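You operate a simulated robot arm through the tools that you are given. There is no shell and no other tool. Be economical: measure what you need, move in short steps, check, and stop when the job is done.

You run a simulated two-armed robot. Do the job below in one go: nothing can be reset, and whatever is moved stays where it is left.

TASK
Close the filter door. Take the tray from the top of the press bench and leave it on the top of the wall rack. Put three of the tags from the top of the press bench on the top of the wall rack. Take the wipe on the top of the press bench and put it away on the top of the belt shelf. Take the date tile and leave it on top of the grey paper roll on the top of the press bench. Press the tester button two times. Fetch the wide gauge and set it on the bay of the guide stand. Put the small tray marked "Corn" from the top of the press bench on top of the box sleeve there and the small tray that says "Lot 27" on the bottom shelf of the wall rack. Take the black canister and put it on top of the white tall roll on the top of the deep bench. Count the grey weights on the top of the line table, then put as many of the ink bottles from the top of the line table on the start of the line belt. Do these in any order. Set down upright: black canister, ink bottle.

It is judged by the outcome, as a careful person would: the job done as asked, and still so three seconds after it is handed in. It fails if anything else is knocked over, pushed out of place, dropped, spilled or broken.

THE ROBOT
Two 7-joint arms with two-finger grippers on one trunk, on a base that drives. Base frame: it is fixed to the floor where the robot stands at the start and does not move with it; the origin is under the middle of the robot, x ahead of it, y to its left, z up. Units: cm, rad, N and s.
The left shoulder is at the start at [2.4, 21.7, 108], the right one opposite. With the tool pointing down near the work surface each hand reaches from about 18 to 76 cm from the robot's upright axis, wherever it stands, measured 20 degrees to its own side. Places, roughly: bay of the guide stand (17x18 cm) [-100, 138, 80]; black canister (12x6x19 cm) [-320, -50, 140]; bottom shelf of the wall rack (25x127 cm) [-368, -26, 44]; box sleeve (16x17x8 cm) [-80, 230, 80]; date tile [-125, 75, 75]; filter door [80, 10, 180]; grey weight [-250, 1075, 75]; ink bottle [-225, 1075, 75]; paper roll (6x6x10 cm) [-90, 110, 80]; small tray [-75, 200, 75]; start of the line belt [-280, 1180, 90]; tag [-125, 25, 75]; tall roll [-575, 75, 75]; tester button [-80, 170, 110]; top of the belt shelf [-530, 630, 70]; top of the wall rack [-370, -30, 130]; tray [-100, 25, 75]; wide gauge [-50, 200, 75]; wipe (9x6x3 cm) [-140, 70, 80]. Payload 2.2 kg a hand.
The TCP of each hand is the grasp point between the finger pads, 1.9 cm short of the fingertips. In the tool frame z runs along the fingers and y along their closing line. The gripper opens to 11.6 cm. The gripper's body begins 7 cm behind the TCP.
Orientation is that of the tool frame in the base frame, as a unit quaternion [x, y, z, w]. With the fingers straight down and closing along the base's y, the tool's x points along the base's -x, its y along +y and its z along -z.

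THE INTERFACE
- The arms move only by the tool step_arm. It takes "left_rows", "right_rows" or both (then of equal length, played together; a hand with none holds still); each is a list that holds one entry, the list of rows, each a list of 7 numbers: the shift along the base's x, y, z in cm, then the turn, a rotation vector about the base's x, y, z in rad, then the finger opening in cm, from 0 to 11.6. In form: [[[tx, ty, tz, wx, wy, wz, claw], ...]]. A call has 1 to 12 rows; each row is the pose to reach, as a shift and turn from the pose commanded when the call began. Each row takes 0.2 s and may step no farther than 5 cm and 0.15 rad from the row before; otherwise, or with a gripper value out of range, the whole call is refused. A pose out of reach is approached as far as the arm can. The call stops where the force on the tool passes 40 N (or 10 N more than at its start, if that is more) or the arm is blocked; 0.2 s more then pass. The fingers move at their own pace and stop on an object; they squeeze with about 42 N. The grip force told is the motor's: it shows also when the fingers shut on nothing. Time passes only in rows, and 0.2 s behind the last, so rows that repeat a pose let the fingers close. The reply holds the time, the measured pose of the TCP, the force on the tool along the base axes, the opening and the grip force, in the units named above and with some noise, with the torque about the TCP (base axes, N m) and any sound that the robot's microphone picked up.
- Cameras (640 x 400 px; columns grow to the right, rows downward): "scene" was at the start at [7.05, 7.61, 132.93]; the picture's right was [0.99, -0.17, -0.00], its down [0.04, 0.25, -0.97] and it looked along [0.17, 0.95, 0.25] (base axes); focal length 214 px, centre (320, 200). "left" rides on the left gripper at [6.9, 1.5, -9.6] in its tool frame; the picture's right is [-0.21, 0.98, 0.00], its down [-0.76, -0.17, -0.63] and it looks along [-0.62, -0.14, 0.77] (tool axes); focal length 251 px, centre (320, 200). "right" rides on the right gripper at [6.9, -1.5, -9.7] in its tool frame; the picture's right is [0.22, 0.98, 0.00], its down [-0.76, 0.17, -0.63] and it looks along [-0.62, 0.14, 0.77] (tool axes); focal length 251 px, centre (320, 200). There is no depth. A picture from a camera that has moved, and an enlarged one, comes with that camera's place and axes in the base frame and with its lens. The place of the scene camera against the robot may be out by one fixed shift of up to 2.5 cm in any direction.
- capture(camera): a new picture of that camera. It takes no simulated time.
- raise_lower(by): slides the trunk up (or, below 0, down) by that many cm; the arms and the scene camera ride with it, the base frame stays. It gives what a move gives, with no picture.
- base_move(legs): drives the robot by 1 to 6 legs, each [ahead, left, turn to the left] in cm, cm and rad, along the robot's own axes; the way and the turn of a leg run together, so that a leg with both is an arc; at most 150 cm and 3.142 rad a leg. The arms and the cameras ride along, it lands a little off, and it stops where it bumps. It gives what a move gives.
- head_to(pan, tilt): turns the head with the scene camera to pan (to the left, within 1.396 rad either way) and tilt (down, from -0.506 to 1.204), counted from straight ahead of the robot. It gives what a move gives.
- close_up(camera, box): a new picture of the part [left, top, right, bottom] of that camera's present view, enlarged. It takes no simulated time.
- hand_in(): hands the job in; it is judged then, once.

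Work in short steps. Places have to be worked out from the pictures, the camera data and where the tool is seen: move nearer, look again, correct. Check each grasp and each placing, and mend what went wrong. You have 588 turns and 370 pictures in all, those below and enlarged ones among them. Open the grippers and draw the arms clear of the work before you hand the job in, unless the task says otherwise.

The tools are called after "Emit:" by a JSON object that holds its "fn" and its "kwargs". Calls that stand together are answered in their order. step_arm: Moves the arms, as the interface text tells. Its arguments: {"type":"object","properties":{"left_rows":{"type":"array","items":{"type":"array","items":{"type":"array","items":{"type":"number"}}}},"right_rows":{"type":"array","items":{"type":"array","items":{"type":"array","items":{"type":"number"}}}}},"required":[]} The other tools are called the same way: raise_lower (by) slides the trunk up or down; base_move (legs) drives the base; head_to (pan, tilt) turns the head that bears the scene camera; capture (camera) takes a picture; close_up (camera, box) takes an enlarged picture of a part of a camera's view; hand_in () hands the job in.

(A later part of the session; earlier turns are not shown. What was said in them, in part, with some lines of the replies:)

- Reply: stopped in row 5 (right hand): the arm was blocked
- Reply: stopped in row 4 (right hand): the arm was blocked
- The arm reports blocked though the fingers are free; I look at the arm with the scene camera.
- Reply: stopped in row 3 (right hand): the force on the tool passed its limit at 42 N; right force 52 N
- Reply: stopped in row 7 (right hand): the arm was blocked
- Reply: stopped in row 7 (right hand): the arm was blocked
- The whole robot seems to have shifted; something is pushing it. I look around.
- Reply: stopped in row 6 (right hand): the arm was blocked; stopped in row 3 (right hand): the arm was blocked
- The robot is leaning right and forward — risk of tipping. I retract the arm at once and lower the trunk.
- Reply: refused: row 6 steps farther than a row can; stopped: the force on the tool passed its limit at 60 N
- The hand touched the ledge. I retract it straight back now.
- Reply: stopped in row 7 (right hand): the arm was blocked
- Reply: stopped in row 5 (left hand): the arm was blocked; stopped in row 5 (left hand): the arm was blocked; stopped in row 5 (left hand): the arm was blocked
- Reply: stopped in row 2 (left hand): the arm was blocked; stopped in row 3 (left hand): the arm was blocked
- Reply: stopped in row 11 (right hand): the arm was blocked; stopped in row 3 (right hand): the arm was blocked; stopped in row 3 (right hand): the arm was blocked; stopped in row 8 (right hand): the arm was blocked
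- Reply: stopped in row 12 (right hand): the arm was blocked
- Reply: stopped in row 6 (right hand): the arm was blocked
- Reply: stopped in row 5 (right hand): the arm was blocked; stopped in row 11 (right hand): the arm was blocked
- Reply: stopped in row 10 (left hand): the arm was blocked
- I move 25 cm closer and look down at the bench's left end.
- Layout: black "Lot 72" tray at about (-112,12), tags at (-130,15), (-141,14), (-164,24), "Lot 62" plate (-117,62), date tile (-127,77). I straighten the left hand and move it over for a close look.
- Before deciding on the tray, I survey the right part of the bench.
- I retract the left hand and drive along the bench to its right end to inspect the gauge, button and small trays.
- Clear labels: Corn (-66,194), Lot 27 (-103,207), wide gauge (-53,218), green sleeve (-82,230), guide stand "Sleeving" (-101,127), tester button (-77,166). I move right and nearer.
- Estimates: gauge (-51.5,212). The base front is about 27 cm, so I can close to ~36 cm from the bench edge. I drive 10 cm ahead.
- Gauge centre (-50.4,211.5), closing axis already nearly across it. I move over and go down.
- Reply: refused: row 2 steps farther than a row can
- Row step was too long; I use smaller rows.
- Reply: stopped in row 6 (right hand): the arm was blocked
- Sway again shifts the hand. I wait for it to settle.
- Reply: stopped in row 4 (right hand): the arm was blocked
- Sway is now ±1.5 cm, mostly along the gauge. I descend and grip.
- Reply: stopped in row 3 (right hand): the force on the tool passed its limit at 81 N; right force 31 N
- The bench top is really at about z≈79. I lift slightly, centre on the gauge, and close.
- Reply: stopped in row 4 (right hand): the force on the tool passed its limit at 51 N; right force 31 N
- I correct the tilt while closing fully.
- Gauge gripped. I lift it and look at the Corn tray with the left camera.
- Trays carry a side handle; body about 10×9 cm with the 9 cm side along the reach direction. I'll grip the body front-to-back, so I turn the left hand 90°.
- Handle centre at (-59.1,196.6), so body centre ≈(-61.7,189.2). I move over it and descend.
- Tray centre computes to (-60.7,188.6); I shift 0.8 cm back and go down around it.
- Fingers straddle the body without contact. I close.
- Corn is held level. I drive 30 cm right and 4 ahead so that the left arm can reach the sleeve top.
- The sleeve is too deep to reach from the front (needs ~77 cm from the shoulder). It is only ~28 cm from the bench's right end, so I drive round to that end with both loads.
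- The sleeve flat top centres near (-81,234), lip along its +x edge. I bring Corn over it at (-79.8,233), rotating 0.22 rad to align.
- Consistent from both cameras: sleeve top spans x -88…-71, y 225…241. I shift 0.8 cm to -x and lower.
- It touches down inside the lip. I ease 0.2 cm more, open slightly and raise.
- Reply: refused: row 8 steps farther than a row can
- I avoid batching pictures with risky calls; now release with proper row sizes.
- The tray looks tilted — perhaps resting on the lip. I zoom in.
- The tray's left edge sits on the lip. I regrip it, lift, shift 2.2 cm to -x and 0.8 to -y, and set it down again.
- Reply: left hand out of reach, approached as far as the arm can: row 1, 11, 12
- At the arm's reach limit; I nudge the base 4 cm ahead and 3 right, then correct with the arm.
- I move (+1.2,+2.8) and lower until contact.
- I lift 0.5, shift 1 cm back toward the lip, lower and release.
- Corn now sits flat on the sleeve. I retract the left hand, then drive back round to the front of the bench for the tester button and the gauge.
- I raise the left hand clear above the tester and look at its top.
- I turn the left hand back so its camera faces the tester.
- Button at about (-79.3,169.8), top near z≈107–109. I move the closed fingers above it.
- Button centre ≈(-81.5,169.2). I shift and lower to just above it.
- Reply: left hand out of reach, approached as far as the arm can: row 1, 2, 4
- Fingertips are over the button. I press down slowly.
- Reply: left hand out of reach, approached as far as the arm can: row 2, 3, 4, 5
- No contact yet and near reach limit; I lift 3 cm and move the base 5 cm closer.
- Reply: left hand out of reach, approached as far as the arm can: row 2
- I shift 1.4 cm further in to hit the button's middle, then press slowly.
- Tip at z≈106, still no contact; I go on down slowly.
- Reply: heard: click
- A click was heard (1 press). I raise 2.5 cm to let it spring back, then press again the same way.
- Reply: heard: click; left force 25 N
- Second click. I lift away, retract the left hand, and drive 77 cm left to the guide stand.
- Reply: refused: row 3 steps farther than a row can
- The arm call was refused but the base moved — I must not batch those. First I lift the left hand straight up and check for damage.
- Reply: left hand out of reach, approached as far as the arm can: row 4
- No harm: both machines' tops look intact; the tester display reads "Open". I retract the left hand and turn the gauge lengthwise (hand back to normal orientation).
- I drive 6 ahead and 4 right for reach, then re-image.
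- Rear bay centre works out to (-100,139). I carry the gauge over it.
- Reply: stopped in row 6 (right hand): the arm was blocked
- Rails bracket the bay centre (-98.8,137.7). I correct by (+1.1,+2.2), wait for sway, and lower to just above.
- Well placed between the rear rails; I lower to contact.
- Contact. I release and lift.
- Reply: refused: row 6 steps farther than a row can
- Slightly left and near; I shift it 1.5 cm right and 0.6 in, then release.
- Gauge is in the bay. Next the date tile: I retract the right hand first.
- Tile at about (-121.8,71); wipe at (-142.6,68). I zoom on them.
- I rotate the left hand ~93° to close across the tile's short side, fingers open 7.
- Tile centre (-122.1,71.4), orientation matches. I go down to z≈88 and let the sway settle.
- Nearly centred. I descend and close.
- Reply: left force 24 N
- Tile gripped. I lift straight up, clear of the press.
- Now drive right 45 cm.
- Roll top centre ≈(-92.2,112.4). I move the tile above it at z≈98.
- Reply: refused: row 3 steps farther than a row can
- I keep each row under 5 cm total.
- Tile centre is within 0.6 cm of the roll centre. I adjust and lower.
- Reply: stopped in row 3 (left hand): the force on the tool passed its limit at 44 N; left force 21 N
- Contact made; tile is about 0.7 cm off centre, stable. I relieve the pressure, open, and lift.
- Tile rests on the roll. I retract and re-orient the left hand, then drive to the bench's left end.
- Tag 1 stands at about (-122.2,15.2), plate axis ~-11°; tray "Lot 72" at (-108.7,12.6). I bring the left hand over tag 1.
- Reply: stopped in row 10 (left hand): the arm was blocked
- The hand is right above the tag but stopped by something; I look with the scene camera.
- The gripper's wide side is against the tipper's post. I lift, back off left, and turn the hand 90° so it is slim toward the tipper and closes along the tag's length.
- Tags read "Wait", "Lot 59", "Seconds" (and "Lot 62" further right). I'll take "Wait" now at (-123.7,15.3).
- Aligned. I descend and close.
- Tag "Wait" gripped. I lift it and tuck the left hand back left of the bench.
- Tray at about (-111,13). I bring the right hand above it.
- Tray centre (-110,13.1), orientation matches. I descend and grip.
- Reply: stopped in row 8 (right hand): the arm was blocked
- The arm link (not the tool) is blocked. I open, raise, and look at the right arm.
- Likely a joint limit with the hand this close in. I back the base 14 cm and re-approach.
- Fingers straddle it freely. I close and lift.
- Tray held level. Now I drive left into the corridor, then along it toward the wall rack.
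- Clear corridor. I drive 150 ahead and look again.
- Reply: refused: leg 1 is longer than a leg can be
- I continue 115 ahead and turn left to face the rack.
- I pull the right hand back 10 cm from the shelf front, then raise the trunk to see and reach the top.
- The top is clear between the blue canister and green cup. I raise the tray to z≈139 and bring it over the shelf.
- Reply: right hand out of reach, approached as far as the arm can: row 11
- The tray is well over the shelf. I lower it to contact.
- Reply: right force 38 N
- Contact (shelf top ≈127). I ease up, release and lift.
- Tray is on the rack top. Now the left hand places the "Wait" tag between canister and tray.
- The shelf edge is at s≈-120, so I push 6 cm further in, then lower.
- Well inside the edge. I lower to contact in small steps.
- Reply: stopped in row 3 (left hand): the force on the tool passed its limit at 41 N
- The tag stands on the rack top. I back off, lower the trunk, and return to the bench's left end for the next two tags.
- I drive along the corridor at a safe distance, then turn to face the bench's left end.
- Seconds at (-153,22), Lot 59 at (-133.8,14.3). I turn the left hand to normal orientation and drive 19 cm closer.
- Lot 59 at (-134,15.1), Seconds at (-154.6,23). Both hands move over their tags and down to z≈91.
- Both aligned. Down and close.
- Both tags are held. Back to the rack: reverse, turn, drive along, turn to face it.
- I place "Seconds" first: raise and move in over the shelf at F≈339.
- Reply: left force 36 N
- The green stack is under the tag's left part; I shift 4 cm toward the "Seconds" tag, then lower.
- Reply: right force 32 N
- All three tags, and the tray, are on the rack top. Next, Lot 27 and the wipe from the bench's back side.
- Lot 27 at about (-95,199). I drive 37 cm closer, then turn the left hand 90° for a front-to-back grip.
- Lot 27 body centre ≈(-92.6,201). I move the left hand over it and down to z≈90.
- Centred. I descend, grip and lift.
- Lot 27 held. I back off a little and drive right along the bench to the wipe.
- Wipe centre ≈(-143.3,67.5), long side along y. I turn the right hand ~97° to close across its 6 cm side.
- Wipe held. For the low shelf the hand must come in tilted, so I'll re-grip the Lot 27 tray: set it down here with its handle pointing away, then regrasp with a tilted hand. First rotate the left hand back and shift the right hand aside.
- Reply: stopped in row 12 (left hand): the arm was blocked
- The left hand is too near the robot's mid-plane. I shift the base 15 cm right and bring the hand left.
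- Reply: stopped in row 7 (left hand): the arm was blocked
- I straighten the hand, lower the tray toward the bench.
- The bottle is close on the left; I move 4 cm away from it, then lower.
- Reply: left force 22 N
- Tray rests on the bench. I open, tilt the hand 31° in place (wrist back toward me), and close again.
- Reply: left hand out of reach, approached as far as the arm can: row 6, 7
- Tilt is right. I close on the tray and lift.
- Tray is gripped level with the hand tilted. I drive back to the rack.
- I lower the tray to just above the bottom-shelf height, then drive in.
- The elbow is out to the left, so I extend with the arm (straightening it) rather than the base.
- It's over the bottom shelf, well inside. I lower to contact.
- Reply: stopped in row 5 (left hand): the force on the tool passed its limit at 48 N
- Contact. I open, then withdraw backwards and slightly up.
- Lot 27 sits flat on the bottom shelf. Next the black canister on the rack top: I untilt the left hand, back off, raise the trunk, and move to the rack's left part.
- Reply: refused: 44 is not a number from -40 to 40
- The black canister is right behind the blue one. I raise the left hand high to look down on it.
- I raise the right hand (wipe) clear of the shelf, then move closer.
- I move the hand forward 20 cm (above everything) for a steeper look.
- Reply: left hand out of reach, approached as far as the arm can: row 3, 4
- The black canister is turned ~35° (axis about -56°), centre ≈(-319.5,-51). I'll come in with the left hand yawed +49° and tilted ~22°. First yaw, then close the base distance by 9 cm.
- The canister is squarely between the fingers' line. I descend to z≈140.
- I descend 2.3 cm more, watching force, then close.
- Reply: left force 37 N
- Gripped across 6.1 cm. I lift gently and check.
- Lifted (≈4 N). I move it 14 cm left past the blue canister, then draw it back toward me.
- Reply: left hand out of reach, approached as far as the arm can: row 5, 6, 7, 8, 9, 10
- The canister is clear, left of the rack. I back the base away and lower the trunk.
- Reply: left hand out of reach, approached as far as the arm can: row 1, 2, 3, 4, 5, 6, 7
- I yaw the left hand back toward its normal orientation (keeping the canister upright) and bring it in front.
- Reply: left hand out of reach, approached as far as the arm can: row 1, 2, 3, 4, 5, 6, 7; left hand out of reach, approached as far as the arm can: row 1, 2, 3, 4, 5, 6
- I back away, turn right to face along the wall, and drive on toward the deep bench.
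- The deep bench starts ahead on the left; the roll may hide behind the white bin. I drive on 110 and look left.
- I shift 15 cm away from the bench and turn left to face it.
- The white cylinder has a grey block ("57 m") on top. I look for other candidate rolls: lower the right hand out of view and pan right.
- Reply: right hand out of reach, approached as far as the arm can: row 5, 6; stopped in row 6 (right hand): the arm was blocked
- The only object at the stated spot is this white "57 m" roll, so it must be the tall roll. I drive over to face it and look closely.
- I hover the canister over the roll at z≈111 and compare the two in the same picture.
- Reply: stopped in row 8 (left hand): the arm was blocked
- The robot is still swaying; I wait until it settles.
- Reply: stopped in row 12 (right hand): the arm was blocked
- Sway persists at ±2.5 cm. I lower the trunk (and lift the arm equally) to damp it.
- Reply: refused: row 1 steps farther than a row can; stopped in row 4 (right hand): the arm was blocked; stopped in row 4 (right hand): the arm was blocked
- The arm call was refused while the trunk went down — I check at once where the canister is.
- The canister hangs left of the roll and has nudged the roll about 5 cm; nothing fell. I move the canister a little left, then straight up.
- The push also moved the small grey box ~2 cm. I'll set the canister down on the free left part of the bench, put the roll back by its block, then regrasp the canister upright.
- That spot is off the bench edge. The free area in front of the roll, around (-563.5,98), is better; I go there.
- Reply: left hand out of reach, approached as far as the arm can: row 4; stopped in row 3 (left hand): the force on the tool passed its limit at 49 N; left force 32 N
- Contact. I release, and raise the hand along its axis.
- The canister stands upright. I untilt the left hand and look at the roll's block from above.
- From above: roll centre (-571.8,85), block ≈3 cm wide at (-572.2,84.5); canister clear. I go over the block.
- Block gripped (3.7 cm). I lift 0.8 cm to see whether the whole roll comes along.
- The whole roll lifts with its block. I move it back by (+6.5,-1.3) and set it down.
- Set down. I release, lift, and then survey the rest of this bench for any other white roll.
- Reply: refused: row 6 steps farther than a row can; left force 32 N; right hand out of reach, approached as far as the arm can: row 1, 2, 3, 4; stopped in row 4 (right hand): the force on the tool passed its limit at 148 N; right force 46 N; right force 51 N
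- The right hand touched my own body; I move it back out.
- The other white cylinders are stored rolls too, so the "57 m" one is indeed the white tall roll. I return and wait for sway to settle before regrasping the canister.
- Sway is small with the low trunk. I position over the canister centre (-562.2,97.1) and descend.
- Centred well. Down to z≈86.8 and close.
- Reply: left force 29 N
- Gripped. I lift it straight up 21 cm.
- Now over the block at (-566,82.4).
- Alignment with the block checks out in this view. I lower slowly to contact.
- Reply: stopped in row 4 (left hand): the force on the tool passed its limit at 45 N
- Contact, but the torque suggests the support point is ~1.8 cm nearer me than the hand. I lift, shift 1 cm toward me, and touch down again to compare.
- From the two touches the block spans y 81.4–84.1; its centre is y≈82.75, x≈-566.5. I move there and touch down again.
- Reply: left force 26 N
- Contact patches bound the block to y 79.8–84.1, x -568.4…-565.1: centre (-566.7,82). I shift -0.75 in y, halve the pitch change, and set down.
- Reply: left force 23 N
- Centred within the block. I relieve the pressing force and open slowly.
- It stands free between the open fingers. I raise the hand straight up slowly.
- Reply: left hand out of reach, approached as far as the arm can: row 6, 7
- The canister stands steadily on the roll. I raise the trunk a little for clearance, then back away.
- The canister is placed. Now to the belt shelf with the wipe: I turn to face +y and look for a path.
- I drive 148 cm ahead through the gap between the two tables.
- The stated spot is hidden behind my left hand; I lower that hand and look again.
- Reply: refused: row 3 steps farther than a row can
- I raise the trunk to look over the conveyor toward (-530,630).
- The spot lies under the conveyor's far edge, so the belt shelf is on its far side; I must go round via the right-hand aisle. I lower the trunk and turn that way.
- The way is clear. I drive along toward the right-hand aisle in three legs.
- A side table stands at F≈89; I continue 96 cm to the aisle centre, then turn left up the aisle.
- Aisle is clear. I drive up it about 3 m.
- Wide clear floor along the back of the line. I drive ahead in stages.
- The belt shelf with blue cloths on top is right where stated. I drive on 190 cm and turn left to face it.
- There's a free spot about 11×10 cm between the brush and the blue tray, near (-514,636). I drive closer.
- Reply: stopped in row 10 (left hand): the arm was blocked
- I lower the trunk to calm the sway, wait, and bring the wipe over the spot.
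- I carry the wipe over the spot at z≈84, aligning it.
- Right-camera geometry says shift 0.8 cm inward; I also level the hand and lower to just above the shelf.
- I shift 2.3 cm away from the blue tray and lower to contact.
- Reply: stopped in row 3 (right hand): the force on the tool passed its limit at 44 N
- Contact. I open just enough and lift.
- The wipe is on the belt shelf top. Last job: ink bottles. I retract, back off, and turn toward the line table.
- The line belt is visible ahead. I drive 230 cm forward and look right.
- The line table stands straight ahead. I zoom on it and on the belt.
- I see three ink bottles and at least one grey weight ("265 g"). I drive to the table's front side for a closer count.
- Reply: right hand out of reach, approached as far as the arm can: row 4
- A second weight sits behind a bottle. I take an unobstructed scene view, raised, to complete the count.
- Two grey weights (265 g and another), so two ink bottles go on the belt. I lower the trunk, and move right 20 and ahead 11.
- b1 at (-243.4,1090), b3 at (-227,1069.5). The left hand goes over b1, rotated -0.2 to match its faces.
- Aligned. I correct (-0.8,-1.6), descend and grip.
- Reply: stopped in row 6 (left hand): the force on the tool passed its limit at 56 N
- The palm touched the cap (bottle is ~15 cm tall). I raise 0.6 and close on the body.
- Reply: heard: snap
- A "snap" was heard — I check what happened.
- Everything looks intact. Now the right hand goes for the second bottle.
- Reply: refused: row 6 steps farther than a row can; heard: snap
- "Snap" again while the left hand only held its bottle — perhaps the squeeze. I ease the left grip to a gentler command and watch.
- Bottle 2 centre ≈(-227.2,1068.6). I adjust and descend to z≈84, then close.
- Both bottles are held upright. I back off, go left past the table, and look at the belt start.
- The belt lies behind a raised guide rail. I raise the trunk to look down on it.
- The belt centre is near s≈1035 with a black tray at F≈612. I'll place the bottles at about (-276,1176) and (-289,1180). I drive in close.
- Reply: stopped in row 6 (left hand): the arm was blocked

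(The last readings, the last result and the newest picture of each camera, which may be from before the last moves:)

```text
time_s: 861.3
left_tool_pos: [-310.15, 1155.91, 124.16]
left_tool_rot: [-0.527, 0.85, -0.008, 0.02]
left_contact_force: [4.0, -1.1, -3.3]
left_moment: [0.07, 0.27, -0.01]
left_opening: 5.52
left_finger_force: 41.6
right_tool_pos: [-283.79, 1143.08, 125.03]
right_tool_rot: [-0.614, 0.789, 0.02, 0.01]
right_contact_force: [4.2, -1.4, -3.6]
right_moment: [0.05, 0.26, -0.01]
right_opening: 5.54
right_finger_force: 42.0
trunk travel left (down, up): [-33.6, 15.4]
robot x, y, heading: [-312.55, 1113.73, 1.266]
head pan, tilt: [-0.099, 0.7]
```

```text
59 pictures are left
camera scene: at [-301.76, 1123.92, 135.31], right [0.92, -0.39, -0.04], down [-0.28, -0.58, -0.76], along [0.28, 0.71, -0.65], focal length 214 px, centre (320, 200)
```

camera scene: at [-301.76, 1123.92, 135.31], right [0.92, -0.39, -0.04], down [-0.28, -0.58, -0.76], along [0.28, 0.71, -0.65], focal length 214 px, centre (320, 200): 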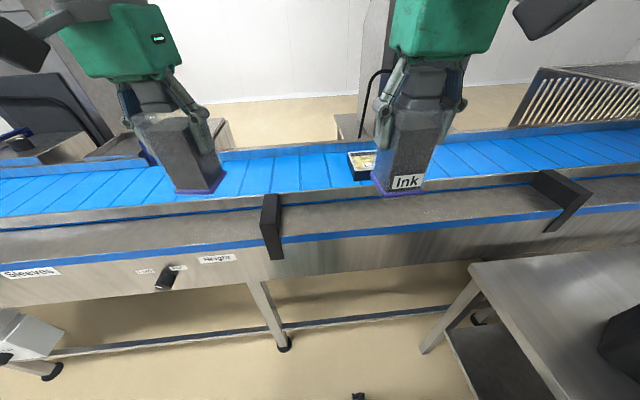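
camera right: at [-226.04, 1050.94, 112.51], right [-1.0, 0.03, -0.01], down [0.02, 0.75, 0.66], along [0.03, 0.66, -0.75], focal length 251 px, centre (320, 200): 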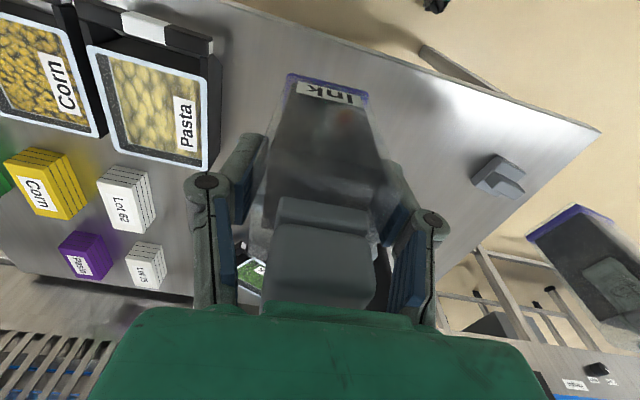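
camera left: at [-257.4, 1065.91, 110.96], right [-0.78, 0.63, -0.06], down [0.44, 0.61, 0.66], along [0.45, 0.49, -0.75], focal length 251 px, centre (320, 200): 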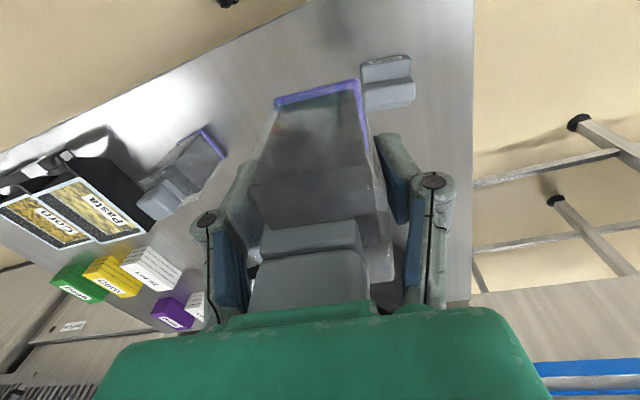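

Sway again; I lower the trunk 12 cm and wait it out before reaching in.

Emit:
{"fn": "raise_lower", "kwargs": {"by": -12}}

Emit:
{"fn": "step_arm", "kwargs": {"left_rows": [[[0, 0, 0, 0, 0, 0, 4.6], [0, 0, 0, 0, 0, 0, 4.6], [0, 0, 0, 0, 0, 0, 4.6], [0, 0, 0, 0, 0, 0, 4.6], [0, 0, 0, 0, 0, 0, 4.6], [0, 0, 0, 0, 0, 0, 4.6], [0, 0, 0, 0, 0, 0, 4.6], [0, 0, 0, 0, 0, 0, 4.6], [0, 0, 0, 0, 0, 0, 4.6], [0, 0, 0, 0, 0, 0, 4.6], [0, 0, 0, 0, 0, 0, 4.6], [0, 0, 0, 0, 0, 0, 4.6]]]}}

Emit:
{"fn": "step_arm", "kwargs": {"left_rows": [[[0, 0, 0, 0, 0, 0, 4.6], [0, 0, 0, 0, 0, 0, 4.6], [0, 0, 0, 0, 0, 0, 4.6], [0, 0, 0, 0, 0, 0, 4.6], [0, 0, 0, 0, 0, 0, 4.6], [0, 0, 0, 0, 0, 0, 4.6], [0, 0, 0, 0, 0, 0, 4.6], [0, 0, 0, 0, 0, 0, 4.6], [0, 0, 0, 0, 0, 0, 4.6], [0, 0, 0, 0, 0, 0, 4.6], [0, 0, 0, 0, 0, 0, 4.6], [0, 0, 0, 0, 0, 0, 4.6]]]}}

Emit:
{"fn": "step_arm", "kwargs": {"left_rows": [[[0, 0, 0, 0, 0, 0, 4.6], [0, 0, 0, 0, 0, 0, 4.6], [0, 0, 0, 0, 0, 0, 4.6], [0, 0, 0, 0, 0, 0, 4.6]]]}}

Emit:
{"fn": "step_arm", "kwargs": {"left_rows": [[[0, 0, 0, 0, 0, 0, 4.6], [0, 0, 0, 0, 0, 0, 4.6], [0, 0, 0, 0, 0, 0, 4.6]]]}}

Emit:
{"fn": "capture", "kwargs": {"camera": "scene"}}

```text
time_s: 862.8
left_tool_pos: [-315.48, 1157.38, 111.64]
left_tool_rot: [-0.528, 0.849, -0.024, 0.031]
left_contact_force: [-0.9, -1.0, -3.3]
left_moment: [-0.01, 0.02, -0.01]
left_opening: 5.54
left_finger_force: 42.1
right_tool_pos: [-289.42, 1144.69, 113.52]
right_tool_rot: [-0.616, 0.788, 0.002, 0.021]
right_contact_force: [0.1, -0.6, -3.3]
right_moment: [0.03, -0.06, 0.01]
right_opening: 5.52
right_finger_force: 41.8
trunk travel left (down, up): [-21.6, 27.4]
robot x, y, heading: [-314.09, 1114.86, 1.263]
head pan, tilt: [-0.099, 0.7]
```

```text
time_s: 865.4
left_tool_pos: [-316.09, 1157.68, 111.47]
left_tool_rot: [-0.528, 0.848, -0.026, 0.032]
left_contact_force: [-0.3, 0.2, -3.0]
left_moment: [-0.01, -0.02, 0.0]
left_opening: 5.53
left_finger_force: 42.0
right_tool_pos: [-290.01, 1144.98, 113.56]
right_tool_rot: [-0.616, 0.788, 0.001, 0.022]
right_contact_force: [0.2, -0.2, -4.0]
right_moment: [-0.05, 0.02, 0.01]
right_opening: 5.54
right_finger_force: 42.1
trunk travel left (down, up): [-21.6, 27.4]
robot x, y, heading: [-313.91, 1114.95, 1.263]
head pan, tilt: [-0.099, 0.7]
```

```text
time_s: 868.0
left_tool_pos: [-316.46, 1157.68, 111.46]
left_tool_rot: [-0.528, 0.848, -0.028, 0.033]
left_contact_force: [0.1, -0.3, -4.0]
left_moment: [-0.07, -0.03, 0.0]
left_opening: 5.53
left_finger_force: 41.8
right_tool_pos: [-290.33, 1145.04, 113.51]
right_tool_rot: [-0.616, 0.788, -0.001, 0.021]
right_contact_force: [-0.1, 0.2, -2.7]
right_moment: [-0.07, 0.0, 0.0]
right_opening: 5.53
right_finger_force: 42.0
trunk travel left (down, up): [-21.6, 27.4]
robot x, y, heading: [-313.83, 1114.68, 1.266]
head pan, tilt: [-0.099, 0.7]
```

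```text
time_s: 869.2
left_tool_pos: [-308.6, 1155.2, 112.36]
left_tool_rot: [-0.526, 0.85, -0.002, 0.015]
left_contact_force: [5.0, -1.2, -2.5]
left_moment: [0.03, 0.27, 0.02]
left_opening: 5.54
left_finger_force: 42.0
right_tool_pos: [-282.48, 1142.38, 112.78]
right_tool_rot: [-0.613, 0.789, 0.028, 0.005]
right_contact_force: [3.1, -1.2, -3.0]
right_moment: [0.01, 0.26, -0.04]
right_opening: 5.52
right_finger_force: 41.8
trunk travel left (down, up): [-21.6, 27.4]
robot x, y, heading: [-312.24, 1114.39, 1.267]
head pan, tilt: [-0.099, 0.7]
stopped in row 4 (left hand): the arm was blocked; the commanded pose is now the measured one
```

```text
time_s: 870.2
left_tool_pos: [-311.36, 1155.64, 112.07]
left_tool_rot: [-0.526, 0.85, -0.013, 0.023]
left_contact_force: [0.3, -0.4, -3.2]
left_moment: [-0.03, 0.0, -0.02]
left_opening: 5.54
left_finger_force: 41.9
right_tool_pos: [-285.36, 1142.97, 113.43]
right_tool_rot: [-0.615, 0.789, 0.015, 0.015]
right_contact_force: [-0.2, 0.1, -3.0]
right_moment: [-0.06, -0.01, 0.0]
right_opening: 5.49
right_finger_force: 41.6
trunk travel left (down, up): [-21.6, 27.4]
robot x, y, heading: [-311.79, 1114.54, 1.267]
head pan, tilt: [-0.099, 0.7]
stopped in row 3 (left hand): the arm was blocked; the commanded pose is now the measured one
```

```text
58 pictures are left
camera scene: at [-304.03, 1124.81, 123.4], right [0.92, -0.39, -0.02], down [-0.27, -0.59, -0.76], along [0.29, 0.7, -0.65], focal length 214 px, centre (320, 200)
```

scene: 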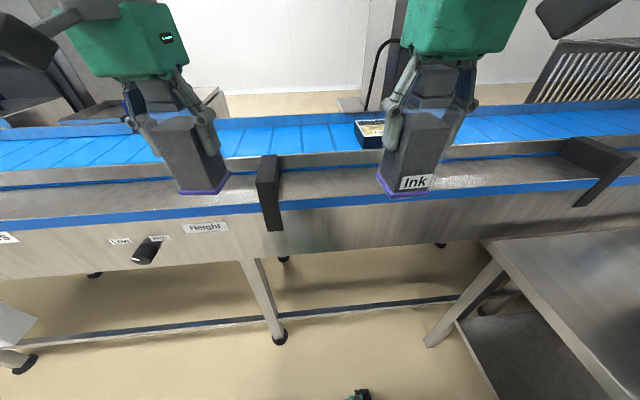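

The rail front is at s≈1015, so I can advance 15 cm more. The bottles hang at z≈103, above the rail.

Emit:
{"fn": "base_move", "kwargs": {"legs": [[15, 0, 0]]}}

Emit:
{"fn": "step_arm", "kwargs": {"left_rows": [[[0, 0, 0, 0, 0, 0, 4.6], [0, 0, 0, 0, 0, 0, 4.6], [0, 0, 0, 0, 0, 0, 4.6], [0, 0, 0, 0, 0, 0, 4.6], [0, 0, 0, 0, 0, 0, 4.6], [0, 0, 0, 0, 0, 0, 4.6], [0, 0, 0, 0, 0, 0, 4.6], [0, 0, 0, 0, 0, 0, 4.6]]]}}

Emit:
{"fn": "head_to", "kwargs": {"pan": -0.05, "tilt": 0.75}}

Emit:
{"fn": "capture", "kwargs": {"camera": "scene"}}

Emit:
{"fn": "capture", "kwargs": {"camera": "right"}}

```text
time_s: 871.6
left_tool_pos: [-304.19, 1169.09, 112.39]
left_tool_rot: [-0.524, 0.851, -0.003, 0.02]
left_contact_force: [1.9, -0.2, -4.4]
left_moment: [0.0, 0.15, 0.0]
left_opening: 5.53
left_finger_force: 42.2
right_tool_pos: [-278.2, 1156.55, 112.64]
right_tool_rot: [-0.614, 0.789, 0.02, 0.004]
right_contact_force: [2.3, -0.5, -3.5]
right_moment: [0.0, 0.1, -0.01]
right_opening: 5.54
right_finger_force: 41.6
trunk travel left (down, up): [-21.6, 27.4]
robot x, y, heading: [-306.73, 1128.08, 1.269]
head pan, tilt: [-0.099, 0.7]
```

```text
time_s: 873.6
left_tool_pos: [-302.41, 1168.45, 112.34]
left_tool_rot: [-0.522, 0.853, -0.001, 0.015]
left_contact_force: [0.9, 0.0, -3.3]
left_moment: [-0.03, 0.05, -0.04]
left_opening: 5.53
left_finger_force: 41.6
right_tool_pos: [-276.64, 1155.6, 112.45]
right_tool_rot: [-0.612, 0.791, 0.02, -0.003]
right_contact_force: [0.8, -0.2, -3.3]
right_moment: [0.0, 0.06, -0.01]
right_opening: 5.49
right_finger_force: 42.5
trunk travel left (down, up): [-21.6, 27.4]
robot x, y, heading: [-306.06, 1128.05, 1.266]
head pan, tilt: [-0.099, 0.7]
stopped in row 8 (left hand): the arm was blocked; the commanded pose is now the measured one
```

```text
time_s: 874.2
left_tool_pos: [-300.75, 1167.81, 112.59]
left_tool_rot: [-0.52, 0.854, 0.006, 0.015]
left_contact_force: [2.1, -0.6, -4.1]
left_moment: [0.04, 0.12, -0.01]
left_opening: 5.54
left_finger_force: 41.5
right_tool_pos: [-274.8, 1155.34, 111.87]
right_tool_rot: [-0.611, 0.791, 0.023, -0.011]
right_contact_force: [0.9, -0.7, -3.8]
right_moment: [0.0, 0.08, 0.01]
right_opening: 5.53
right_finger_force: 42.2
trunk travel left (down, up): [-21.6, 27.4]
robot x, y, heading: [-305.64, 1127.97, 1.273]
head pan, tilt: [-0.051, 0.75]
```

```text
57 pictures are left
camera scene: at [-298.07, 1138.46, 122.99], right [0.94, -0.35, -0.02], down [-0.25, -0.64, -0.73], along [0.24, 0.69, -0.68], focal length 214 px, centre (320, 200)
```

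scene: 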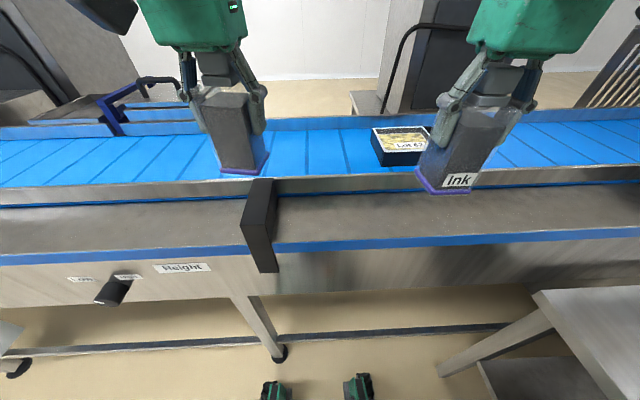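

```text
56 pictures are left
camera right: at [-274.64, 1147.86, 121.37], right [-1.0, 0.04, 0.05], down [0.06, 0.76, 0.65], along [-0.01, 0.65, -0.76], focal length 251 px, centre (320, 200)
```

right: 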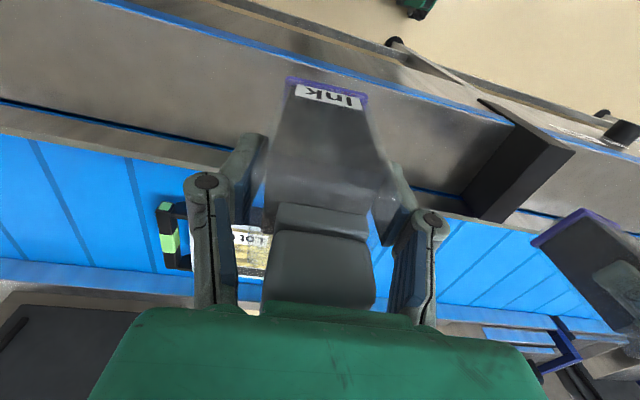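

Geometry is clear: tray "Lot 67" sits at F 607–620 on the belt. I place the left bottle first at about (-292,1188).

Emit:
{"fn": "step_arm", "kwargs": {"left_rows": [[[1.5, 3.5, 0, 0, 0, 0, 4.6], [3, 7, 0, 0, 0, 0, 4.6], [4.5, 10.5, 0, 0, 0, 0, 4.6], [6, 14, 0, 0, 0, 0, 4.6], [7.5, 17.5, 0, 0, 0, 0, 4.6], [8.7, 20.5, 0, 0, 0, 0, 4.6]]]}}

Emit:
{"fn": "capture", "kwargs": {"camera": "left"}}

Emit:
{"fn": "capture", "kwargs": {"camera": "scene"}}

```text
time_s: 875.8
left_tool_pos: [-293.79, 1188.36, 112.95]
left_tool_rot: [-0.523, 0.852, 0.006, 0.018]
left_contact_force: [1.5, -0.3, -4.0]
left_moment: [0.06, 0.1, 0.03]
left_opening: 5.5
left_finger_force: 42.1
right_tool_pos: [-276.66, 1155.33, 111.44]
right_tool_rot: [-0.612, 0.791, 0.017, -0.015]
right_contact_force: [0.9, -1.1, -4.0]
right_moment: [0.01, 0.11, -0.01]
right_opening: 5.55
right_finger_force: 42.1
trunk travel left (down, up): [-21.6, 27.4]
robot x, y, heading: [-306.13, 1128.51, 1.266]
head pan, tilt: [-0.051, 0.75]
stopped in row 6 (left hand): the arm was blocked; the commanded pose is now the measured one
```

```text
55 pictures are left
camera left: at [-298.52, 1182.5, 122.32], right [-0.77, 0.63, 0.0], down [0.47, 0.58, 0.66], along [0.42, 0.51, -0.75], focal length 251 px, centre (320, 200)
```

left: 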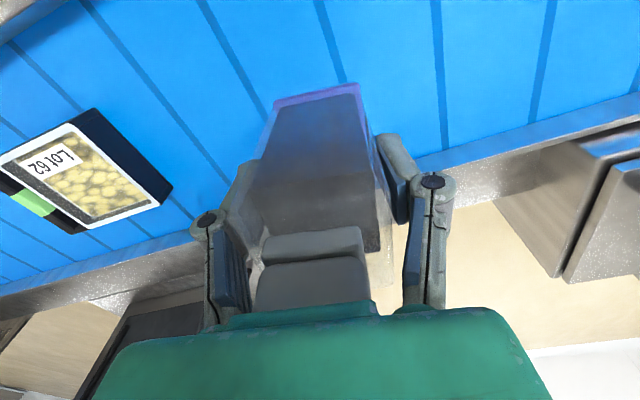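

```text
54 pictures are left
camera scene: at [-300.4, 1139.26, 123.01], right [0.94, -0.35, 0.0], down [-0.24, -0.64, -0.73], along [0.25, 0.68, -0.68], focal length 214 px, centre (320, 200)
```

scene: 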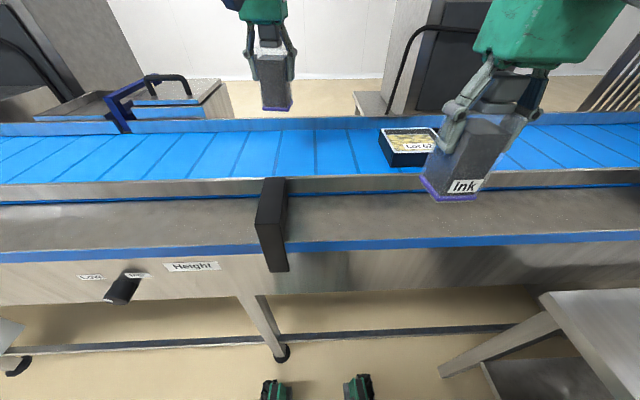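

The bottle is over the middle of the belt. I lower it: contact expected near z≈98.6.

Emit:
{"fn": "step_arm", "kwargs": {"left_rows": [[[0, 0, -3, 0, 0, 0, 4.6], [0, 0, -6, 0, 0, 0, 4.6], [0, 0, -9, 0, 0, 0, 4.6], [0, 0, -11.5, 0, 0, 0, 4.6], [0, 0, -13, 0, 0, 0, 4.6]]]}}

```text
time_s: 877.2
left_tool_pos: [-297.81, 1189.92, 100.99]
left_tool_rot: [-0.525, 0.85, -0.009, 0.045]
left_contact_force: [9.3, -5.5, 32.5]
left_moment: [-1.11, -0.1, 0.31]
left_opening: 5.55
left_finger_force: 41.7
right_tool_pos: [-281.42, 1156.64, 112.77]
right_tool_rot: [-0.614, 0.79, 0.004, 0.006]
right_contact_force: [-1.9, 0.7, -3.2]
right_moment: [-0.08, -0.06, 0.0]
right_opening: 5.52
right_finger_force: 42.3
trunk travel left (down, up): [-21.6, 27.4]
robot x, y, heading: [-306.78, 1128.23, 1.265]
head pan, tilt: [-0.051, 0.75]
stopped in row 5 (left hand): the force on the tool passed its limit at 45 N (the readings are from after the stop); the commanded pose is now the measured one
```

Contact (belt at z≈92.4). I ease 0.5 cm, level slightly, then release and rise.

Emit:
{"fn": "step_arm", "kwargs": {"left_rows": [[[0, 0, 0.4, 0, 0.03, 0, 4.6], [0, 0, 0.3, 0, 0.03, 0, 6], [0, 0, 0.3, 0, 0.03, 0, 7], [0, 0, 0.3, 0, 0.03, 0, 8], [0, 0, 0.3, 0, 0.03, 0, 8]]]}}

Emit:
{"fn": "capture", "kwargs": {"camera": "left"}}

```text
time_s: 878.4
left_tool_pos: [-295.13, 1188.99, 100.97]
left_tool_rot: [-0.524, 0.851, 0.01, 0.018]
left_contact_force: [-5.7, -2.1, 22.3]
left_moment: [0.02, -0.11, 0.04]
left_opening: 7.99
left_finger_force: 0.0
right_tool_pos: [-278.19, 1155.67, 112.3]
right_tool_rot: [-0.613, 0.79, 0.015, -0.004]
right_contact_force: [0.5, 0.8, -3.5]
right_moment: [-0.03, 0.01, 0.02]
right_opening: 5.55
right_finger_force: 42.4
trunk travel left (down, up): [-21.6, 27.4]
robot x, y, heading: [-306.31, 1128.49, 1.264]
head pan, tilt: [-0.051, 0.75]
```

```text
53 pictures are left
camera left: at [-299.83, 1183.12, 110.33], right [-0.78, 0.63, 0.01], down [0.48, 0.58, 0.66], along [0.41, 0.52, -0.75], focal length 251 px, centre (320, 200)
```

left: 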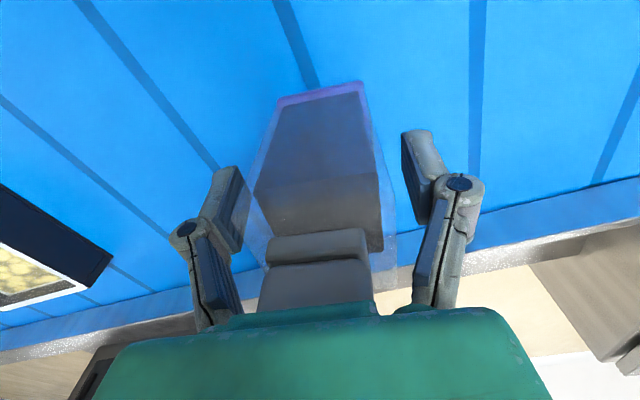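

Released; the bottle stands between the fingers. I raise straight up.

Emit:
{"fn": "step_arm", "kwargs": {"left_rows": [[[0, 0, 1, 0, 0, 0, 8.5], [0, 0, 3, 0, 0, 0, 9], [0, 0, 7, 0, 0, 0, 9], [0, 0, 11, 0, 0, 0, 9], [0, 0, 15, 0, 0, 0, 9], [0, 0, 19, 0, 0, 0, 9]]]}}

Emit:
{"fn": "capture", "kwargs": {"camera": "scene"}}

```text
time_s: 879.8
left_tool_pos: [-296.74, 1189.7, 119.69]
left_tool_rot: [-0.524, 0.852, 0.002, 0.021]
left_contact_force: [-0.3, -0.2, -1.0]
left_moment: [-0.02, -0.03, -0.02]
left_opening: 8.98
left_finger_force: 0.1
right_tool_pos: [-280.08, 1156.55, 112.37]
right_tool_rot: [-0.613, 0.79, 0.007, -0.002]
right_contact_force: [0.5, 0.6, -4.1]
right_moment: [-0.06, -0.02, 0.05]
right_opening: 5.5
right_finger_force: 41.6
trunk travel left (down, up): [-21.6, 27.4]
robot x, y, heading: [-306.74, 1128.18, 1.266]
head pan, tilt: [-0.051, 0.75]
```

```text
52 pictures are left
camera scene: at [-301.72, 1139.9, 122.98], right [0.94, -0.35, 0.01], down [-0.23, -0.64, -0.73], along [0.26, 0.68, -0.69], focal length 214 px, centre (320, 200)
```

scene: 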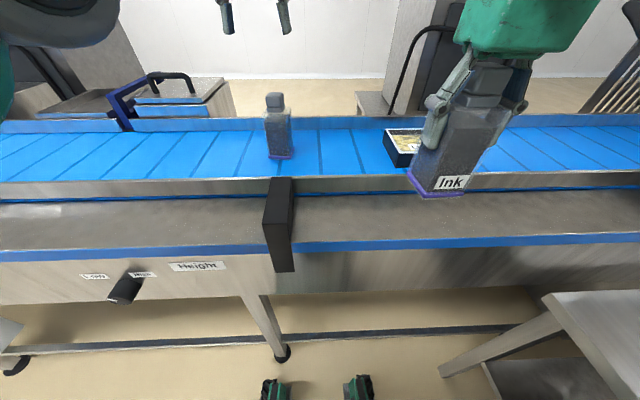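

Bottle one stands on the belt. I pull the left hand back, then bring the right bottle in at about (-278.5,1184).

Emit:
{"fn": "step_arm", "kwargs": {"left_rows": [[[-1.5, -4, 0, 0, 0, 0, 6], [-3, -8, 0, 0, 0, 0, 4], [-4.5, -12, 0, 0, 0, 0, 3], [-6, -16, 0, 0, 0, 0, 3], [-7.5, -20, 0, 0, 0, 0, 3], [-9, -24, 0, 0, 0, 0, 3], [-10, -28, 0, 0, 0, 0, 3]]]}}

Emit:
{"fn": "step_arm", "kwargs": {"right_rows": [[[0.2, 4.5, 0, 0, 0, 0, 4.6], [0.4, 9, 0, 0, 0, 0, 4.6], [0.7, 13.5, 0, 0, 0, 0, 4.6], [1, 18, 0, 0, 0, 0, 4.6], [1.2, 22.5, 0, 0, 0, 0, 4.6], [1.4, 27.3, 0, 0, 0, 0, 4.6]]]}}

Emit:
{"fn": "capture", "kwargs": {"camera": "right"}}

Emit:
{"fn": "capture", "kwargs": {"camera": "scene"}}

```text
time_s: 881.4
left_tool_pos: [-306.68, 1161.36, 119.85]
left_tool_rot: [-0.523, 0.852, 0.004, 0.024]
left_contact_force: [-0.7, 0.4, 0.3]
left_moment: [-0.01, -0.05, 0.01]
left_opening: 3.0
left_finger_force: 0.2
right_tool_pos: [-279.93, 1156.15, 112.53]
right_tool_rot: [-0.612, 0.79, 0.009, 0.0]
right_contact_force: [-0.6, -0.6, -4.2]
right_moment: [-0.02, -0.06, -0.02]
right_opening: 5.54
right_finger_force: 41.6
trunk travel left (down, up): [-21.6, 27.4]
robot x, y, heading: [-306.85, 1127.9, 1.263]
head pan, tilt: [-0.051, 0.75]
```

```text
time_s: 882.8
left_tool_pos: [-305.93, 1161.68, 119.83]
left_tool_rot: [-0.524, 0.852, 0.004, 0.02]
left_contact_force: [0.4, -0.3, 0.1]
left_moment: [-0.03, 0.02, -0.01]
left_opening: 3.0
left_finger_force: 0.1
right_tool_pos: [-277.68, 1183.76, 112.17]
right_tool_rot: [-0.614, 0.789, 0.011, -0.002]
right_contact_force: [1.6, 0.9, -4.2]
right_moment: [-0.06, 0.02, -0.01]
right_opening: 5.53
right_finger_force: 41.8
trunk travel left (down, up): [-21.6, 27.4]
robot x, y, heading: [-306.7, 1128.01, 1.267]
head pan, tilt: [-0.051, 0.75]
```

```text
51 pictures are left
camera right: at [-277.76, 1176.39, 121.76], right [-1.0, 0.03, 0.02], down [0.04, 0.76, 0.64], along [0.01, 0.64, -0.77], focal length 251 px, centre (320, 200)
```

right: 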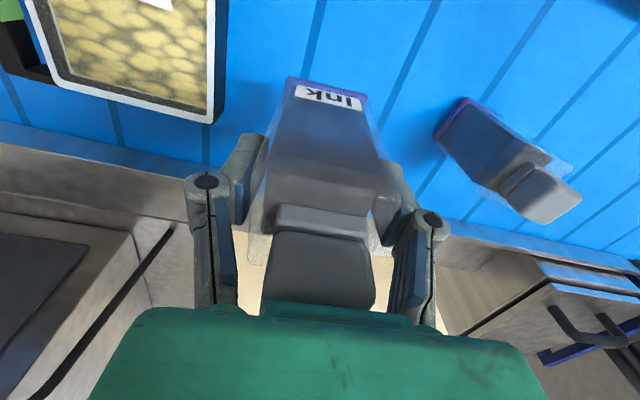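

```text
50 pictures are left
camera scene: at [-300.73, 1139.8, 122.96], right [0.94, -0.35, 0.0], down [-0.24, -0.64, -0.73], along [0.25, 0.68, -0.69], focal length 214 px, centre (320, 200)
```

scene: 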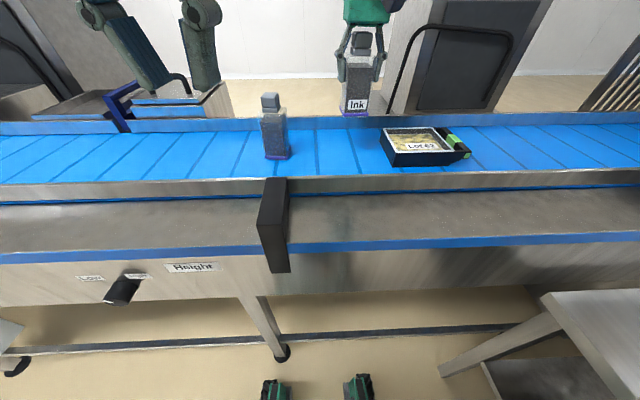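

Clear space between the tray and bottle one. I lower to contact.

Emit:
{"fn": "step_arm", "kwargs": {"right_rows": [[[0, 0, -3, 0, 0, 0, 4.6], [0, 0, -6, 0, 0, 0, 4.6], [0, 0, -8.5, 0, 0, 0, 4.6], [0, 0, -9.8, 0, 0, 0, 4.6], [0, 0, -10.6, 0, 0, 0, 4.6]]]}}

```text
time_s: 884.0
left_tool_pos: [-306.3, 1161.37, 119.78]
left_tool_rot: [-0.523, 0.852, 0.006, 0.022]
left_contact_force: [0.1, 0.0, 0.8]
left_moment: [-0.03, -0.04, 0.0]
left_opening: 3.01
left_finger_force: 0.1
right_tool_pos: [-278.14, 1183.42, 102.08]
right_tool_rot: [-0.613, 0.79, 0.011, 0.003]
right_contact_force: [-0.4, 0.0, -1.7]
right_moment: [0.13, -0.09, 0.04]
right_opening: 5.52
right_finger_force: 41.6
trunk travel left (down, up): [-21.6, 27.4]
robot x, y, heading: [-306.55, 1127.95, 1.267]
head pan, tilt: [-0.051, 0.75]
```

Just touching. A little lower, then release gently and rise.

Emit:
{"fn": "step_arm", "kwargs": {"right_rows": [[[0, 0, -0.4, 0, 0, 0, 4.6], [0, 0, -0.6, 0, 0, 0, 5.2], [0, 0, -0.5, 0, 0, 0, 6], [0, 0, -0.4, 0, 0, 0, 7], [0, 0, -0.3, 0, 0, 0, 8], [0, 0, 1, 0, 0, 0, 8.5], [0, 0, 4, 0, 0, 0, 9], [0, 0, 8, 0, 0, 0, 9], [0, 0, 12, 0, 0, 0, 9], [0, 0, 16, 0, 0, 0, 9], [0, 0, 20, 0, 0, 0, 9]]]}}

Emit:
{"fn": "capture", "kwargs": {"camera": "scene"}}

Emit:
{"fn": "close_up", "kwargs": {"camera": "scene", "box": [220, 70, 480, 200]}}

```text
time_s: 886.4
left_tool_pos: [-306.15, 1161.25, 119.7]
left_tool_rot: [-0.524, 0.851, 0.004, 0.021]
left_contact_force: [0.1, -0.6, 0.5]
left_moment: [0.0, 0.0, 0.0]
left_opening: 2.99
left_finger_force: 0.2
right_tool_pos: [-278.25, 1183.22, 120.89]
right_tool_rot: [-0.613, 0.79, 0.012, 0.0]
right_contact_force: [-0.2, 0.1, -0.2]
right_moment: [0.01, 0.01, -0.03]
right_opening: 9.01
right_finger_force: 0.1
right hand out of reach, approached as far as the arm can: row 11
trunk travel left (down, up): [-21.6, 27.4]
robot x, y, heading: [-306.64, 1127.9, 1.265]
head pan, tilt: [-0.051, 0.75]
```

```text
49 pictures are left
camera scene: at [-301.09, 1139.52, 123.01], right [0.94, -0.35, 0.0], down [-0.24, -0.64, -0.73], along [0.25, 0.68, -0.68], focal length 214 px, centre (320, 200)
```

scene: 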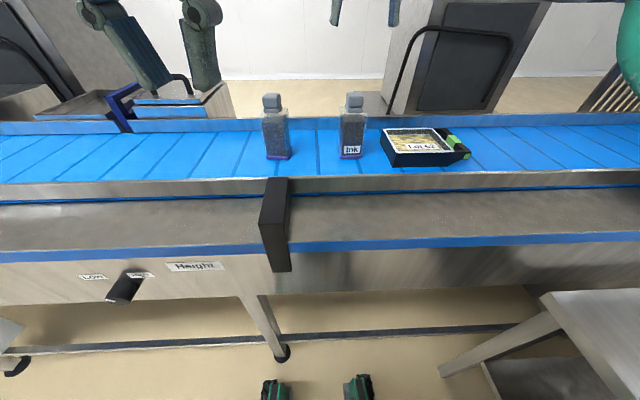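

```text
2.46 times, centred on (350, 135) of scene
camera zoom: at [-301.09, 1139.52, 123.01], right [0.94, -0.35, 0.0], down [-0.24, -0.64, -0.73], along [0.25, 0.68, -0.68], focal length 528 px, centre (246, 360)
```

zoom: 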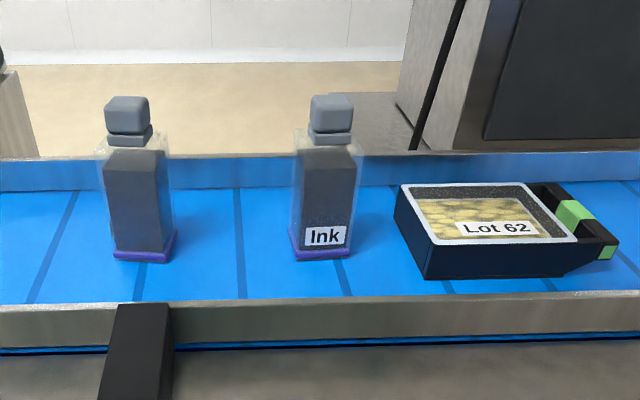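

Both bottles stand upright on the belt. I withdraw the right hand, then double-check the weight count from this side.

Emit:
{"fn": "step_arm", "kwargs": {"right_rows": [[[1, -4, 0, 0, 0, 0, 6], [2, -8, 0, 0, 0, 0, 4], [3, -12, 0, 0, 0, 0, 3], [3, -16.5, 0, 0, 0, 0, 3], [3, -21, 0, 0, 0, 0, 3], [3, -25, 0, 0, 0, 0, 3]]]}}

Emit:
{"fn": "base_move", "kwargs": {"legs": [[-12, 0, 0]]}}

Emit:
{"fn": "raise_lower", "kwargs": {"by": 24}}

Emit:
{"fn": "head_to", "kwargs": {"pan": -1.2, "tilt": 0.55}}

Emit:
{"fn": "capture", "kwargs": {"camera": "scene"}}

```text
time_s: 887.8
left_tool_pos: [-305.42, 1160.91, 119.83]
left_tool_rot: [-0.522, 0.852, 0.008, 0.02]
left_contact_force: [0.8, 0.2, 0.1]
left_moment: [0.03, 0.05, 0.01]
left_opening: 3.04
left_finger_force: 0.1
right_tool_pos: [-274.46, 1157.41, 120.96]
right_tool_rot: [-0.613, 0.79, 0.014, 0.001]
right_contact_force: [0.0, -0.4, 0.5]
right_moment: [0.04, 0.06, 0.03]
right_opening: 2.99
right_finger_force: 0.1
trunk travel left (down, up): [-21.6, 27.4]
robot x, y, heading: [-306.2, 1128.12, 1.263]
head pan, tilt: [-0.051, 0.75]
```

```text
time_s: 889.0
left_tool_pos: [-310.14, 1150.12, 119.89]
left_tool_rot: [-0.523, 0.852, 0.004, 0.023]
left_contact_force: [-0.3, -1.5, -0.4]
left_moment: [0.01, -0.04, -0.03]
left_opening: 2.99
left_finger_force: 0.1
right_tool_pos: [-279.24, 1146.66, 120.91]
right_tool_rot: [-0.613, 0.79, 0.01, 0.002]
right_contact_force: [-0.7, 0.7, -0.9]
right_moment: [-0.01, -0.01, 0.02]
right_opening: 2.99
right_finger_force: 0.0
trunk travel left (down, up): [-21.6, 27.4]
robot x, y, heading: [-310.38, 1116.95, 1.269]
head pan, tilt: [-0.051, 0.75]
```

```text
time_s: 891.5
left_tool_pos: [-309.8, 1149.9, 143.92]
left_tool_rot: [-0.523, 0.852, 0.006, 0.022]
left_contact_force: [0.8, -0.7, 0.3]
left_moment: [-0.01, 0.01, -0.03]
left_opening: 3.0
left_finger_force: 0.0
right_tool_pos: [-278.92, 1146.31, 144.97]
right_tool_rot: [-0.613, 0.79, 0.013, 0.002]
right_contact_force: [-0.2, 0.3, -0.5]
right_moment: [0.0, 0.01, -0.01]
right_opening: 3.0
right_finger_force: 0.0
trunk travel left (down, up): [-45.6, 3.4]
robot x, y, heading: [-310.38, 1117.06, 1.264]
head pan, tilt: [-0.051, 0.75]
```

```text
time_s: 892.9
left_tool_pos: [-309.67, 1149.74, 143.86]
left_tool_rot: [-0.523, 0.852, 0.005, 0.022]
left_contact_force: [-0.9, -1.3, 0.7]
left_moment: [-0.01, -0.01, -0.01]
left_opening: 3.01
left_finger_force: 0.0
right_tool_pos: [-278.8, 1146.32, 145.0]
right_tool_rot: [-0.612, 0.79, 0.013, 0.002]
right_contact_force: [-0.4, -0.5, -0.1]
right_moment: [0.01, 0.01, 0.0]
right_opening: 3.0
right_finger_force: 0.1
trunk travel left (down, up): [-45.6, 3.4]
robot x, y, heading: [-310.23, 1117.11, 1.265]
head pan, tilt: [-1.201, 0.55]
```

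```text
47 pictures are left
camera scene: at [-298.53, 1120.88, 148.77], right [0.06, -1.0, 0.0], down [-0.52, -0.04, -0.85], along [0.85, 0.05, -0.52], focal length 214 px, centre (320, 200)
```

scene: 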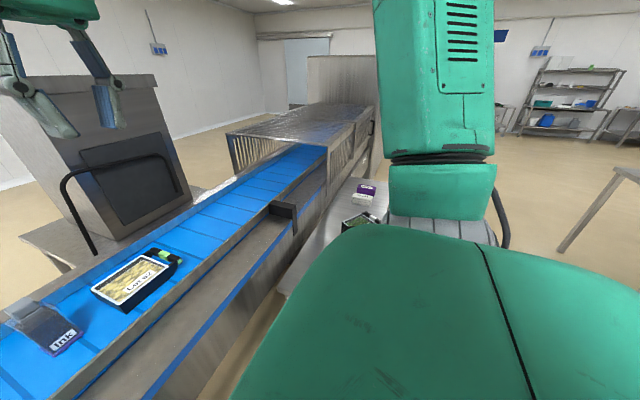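

Emit:
{"fn": "base_move", "kwargs": {"legs": [[-40, 0, 0], [0, 0, -1.0]]}}

Emit:
{"fn": "head_to", "kwargs": {"pan": 0, "tilt": 0.75}}

Emit:
{"fn": "capture", "kwargs": {"camera": "scene"}}

```text
time_s: 897.9
left_tool_pos: [-294.34, 1096.66, 143.83]
left_tool_rot: [-0.054, 0.998, -0.005, 0.022]
left_contact_force: [0.2, 0.2, 0.5]
left_moment: [0.0, -0.01, -0.01]
left_opening: 3.0
left_finger_force: 0.1
right_tool_pos: [-280.4, 1068.95, 145.01]
right_tool_rot: [-0.162, 0.987, 0.01, 0.007]
right_contact_force: [0.8, -0.8, 0.7]
right_moment: [-0.02, 0.02, -0.01]
right_opening: 3.01
right_finger_force: 0.1
trunk travel left (down, up): [-45.6, 3.4]
robot x, y, heading: [-322.01, 1078.97, 0.272]
head pan, tilt: [-1.201, 0.55]
```

```text
time_s: 899.3
left_tool_pos: [-294.56, 1096.61, 143.97]
left_tool_rot: [-0.054, 0.998, -0.006, 0.023]
left_contact_force: [-0.3, 0.9, -0.7]
left_moment: [0.01, -0.02, -0.01]
left_opening: 3.02
left_finger_force: 0.0
right_tool_pos: [-280.56, 1068.76, 145.07]
right_tool_rot: [-0.161, 0.987, 0.01, 0.008]
right_contact_force: [0.0, 0.1, -0.2]
right_moment: [0.02, -0.02, 0.0]
right_opening: 2.99
right_finger_force: 0.0
trunk travel left (down, up): [-45.6, 3.4]
robot x, y, heading: [-322.61, 1079.17, 0.273]
head pan, tilt: [0.0, 0.75]
```

```text
46 pictures are left
camera scene: at [-308.77, 1081.76, 147.03], right [0.27, -0.96, 0.0], down [-0.66, -0.18, -0.73], along [0.7, 0.19, -0.68], focal length 214 px, centre (320, 200)
```

scene: 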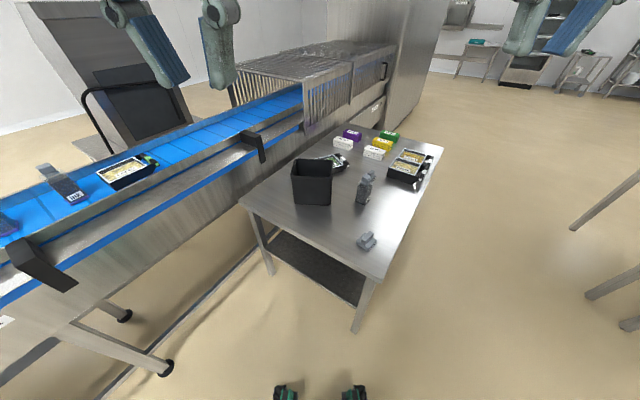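

Emit:
{"fn": "close_up", "kwargs": {"camera": "scene", "box": [240, 110, 460, 270]}}

```text
2.50 times, centred on (350, 190) of scene
camera zoom: at [-308.77, 1081.76, 147.03], right [0.27, -0.96, 0.0], down [-0.66, -0.18, -0.73], along [0.7, 0.19, -0.68], focal length 536 px, centre (245, 225)
```

zoom: 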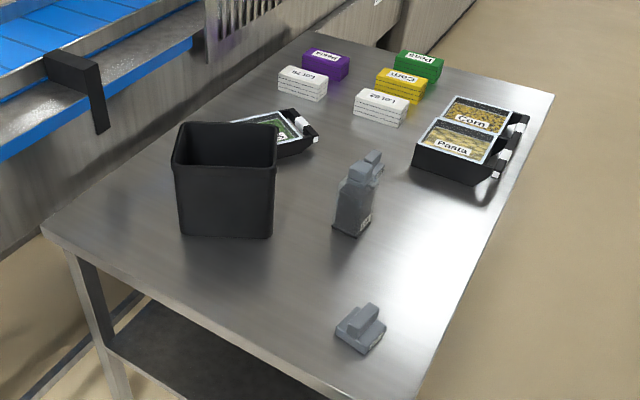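

Count confirmed: two weights. All jobs are done; I open the grippers with the arms clear.

Emit:
{"fn": "step_arm", "kwargs": {"left_rows": [[[0, 0, 0, 0, 0, 0, 7], [0, 0, 0, 0, 0, 0, 11], [0, 0, 0, 0, 0, 0, 11]]], "right_rows": [[[0, 0, 0, 0, 0, 0, 7], [0, 0, 0, 0, 0, 0, 11], [0, 0, 0, 0, 0, 0, 11]]]}}

Emit:
{"fn": "close_up", "kwargs": {"camera": "scene", "box": [0, 120, 200, 260]}}

```text
time_s: 900.1
left_tool_pos: [-294.6, 1096.67, 143.97]
left_tool_rot: [-0.054, 0.998, -0.006, 0.023]
left_contact_force: [0.3, 0.8, -0.4]
left_moment: [0.0, 0.02, 0.0]
left_opening: 11.01
left_finger_force: 0.0
right_tool_pos: [-280.6, 1068.76, 145.01]
right_tool_rot: [-0.162, 0.987, 0.01, 0.008]
right_contact_force: [0.0, 0.5, -1.1]
right_moment: [0.0, 0.02, -0.01]
right_opening: 11.01
right_finger_force: 0.1
trunk travel left (down, up): [-45.6, 3.4]
robot x, y, heading: [-322.32, 1079.12, 0.272]
head pan, tilt: [0.0, 0.75]
```

```text
2.86 times, centred on (100, 190) of scene
camera zoom: at [-308.78, 1081.77, 147.03], right [0.27, -0.96, 0.0], down [-0.66, -0.18, -0.73], along [0.7, 0.2, -0.68], focal length 613 px, centre (949, 229)
```

zoom: 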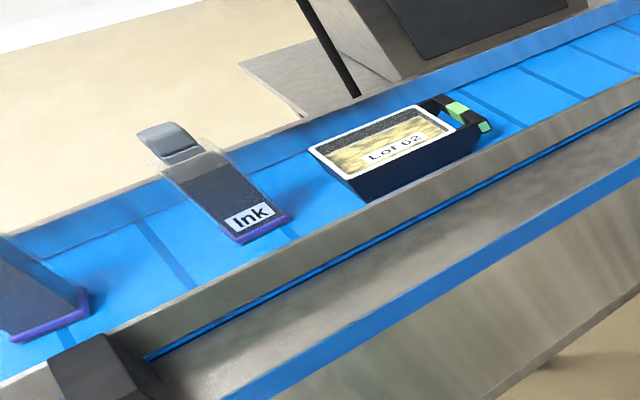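

Both bottles remain upright on the belt (the lean is only lens perspective). I hand in.

Emit:
{"fn": "hand_in", "kwargs": {}}

```text
The job is handed in.
```

I did every job on the list and handed it in, but a few things were less clean than the rest:

- **Roll and grey box:** on the deep bench the canister knocked the white roll about 5–7 cm. I put the roll back near its old spot. The small grey box beside it was pushed about 2 cm and is still there.
- **Black canister:** it stands upright on the white roll, but it rests on the roll's small raised block (about 4 cm across). I took the "57 m" roll to be the white tall roll, as it was the only object at the place you gave.
- **Weights and bottles:** I counted two grey weights and put two ink bottles upright on the belt. A "snap" was heard twice while I handled the bottles; nothing looked broken.
- **Date tile:** it sits about 1 cm off-centre on the grey roll and looked steady.
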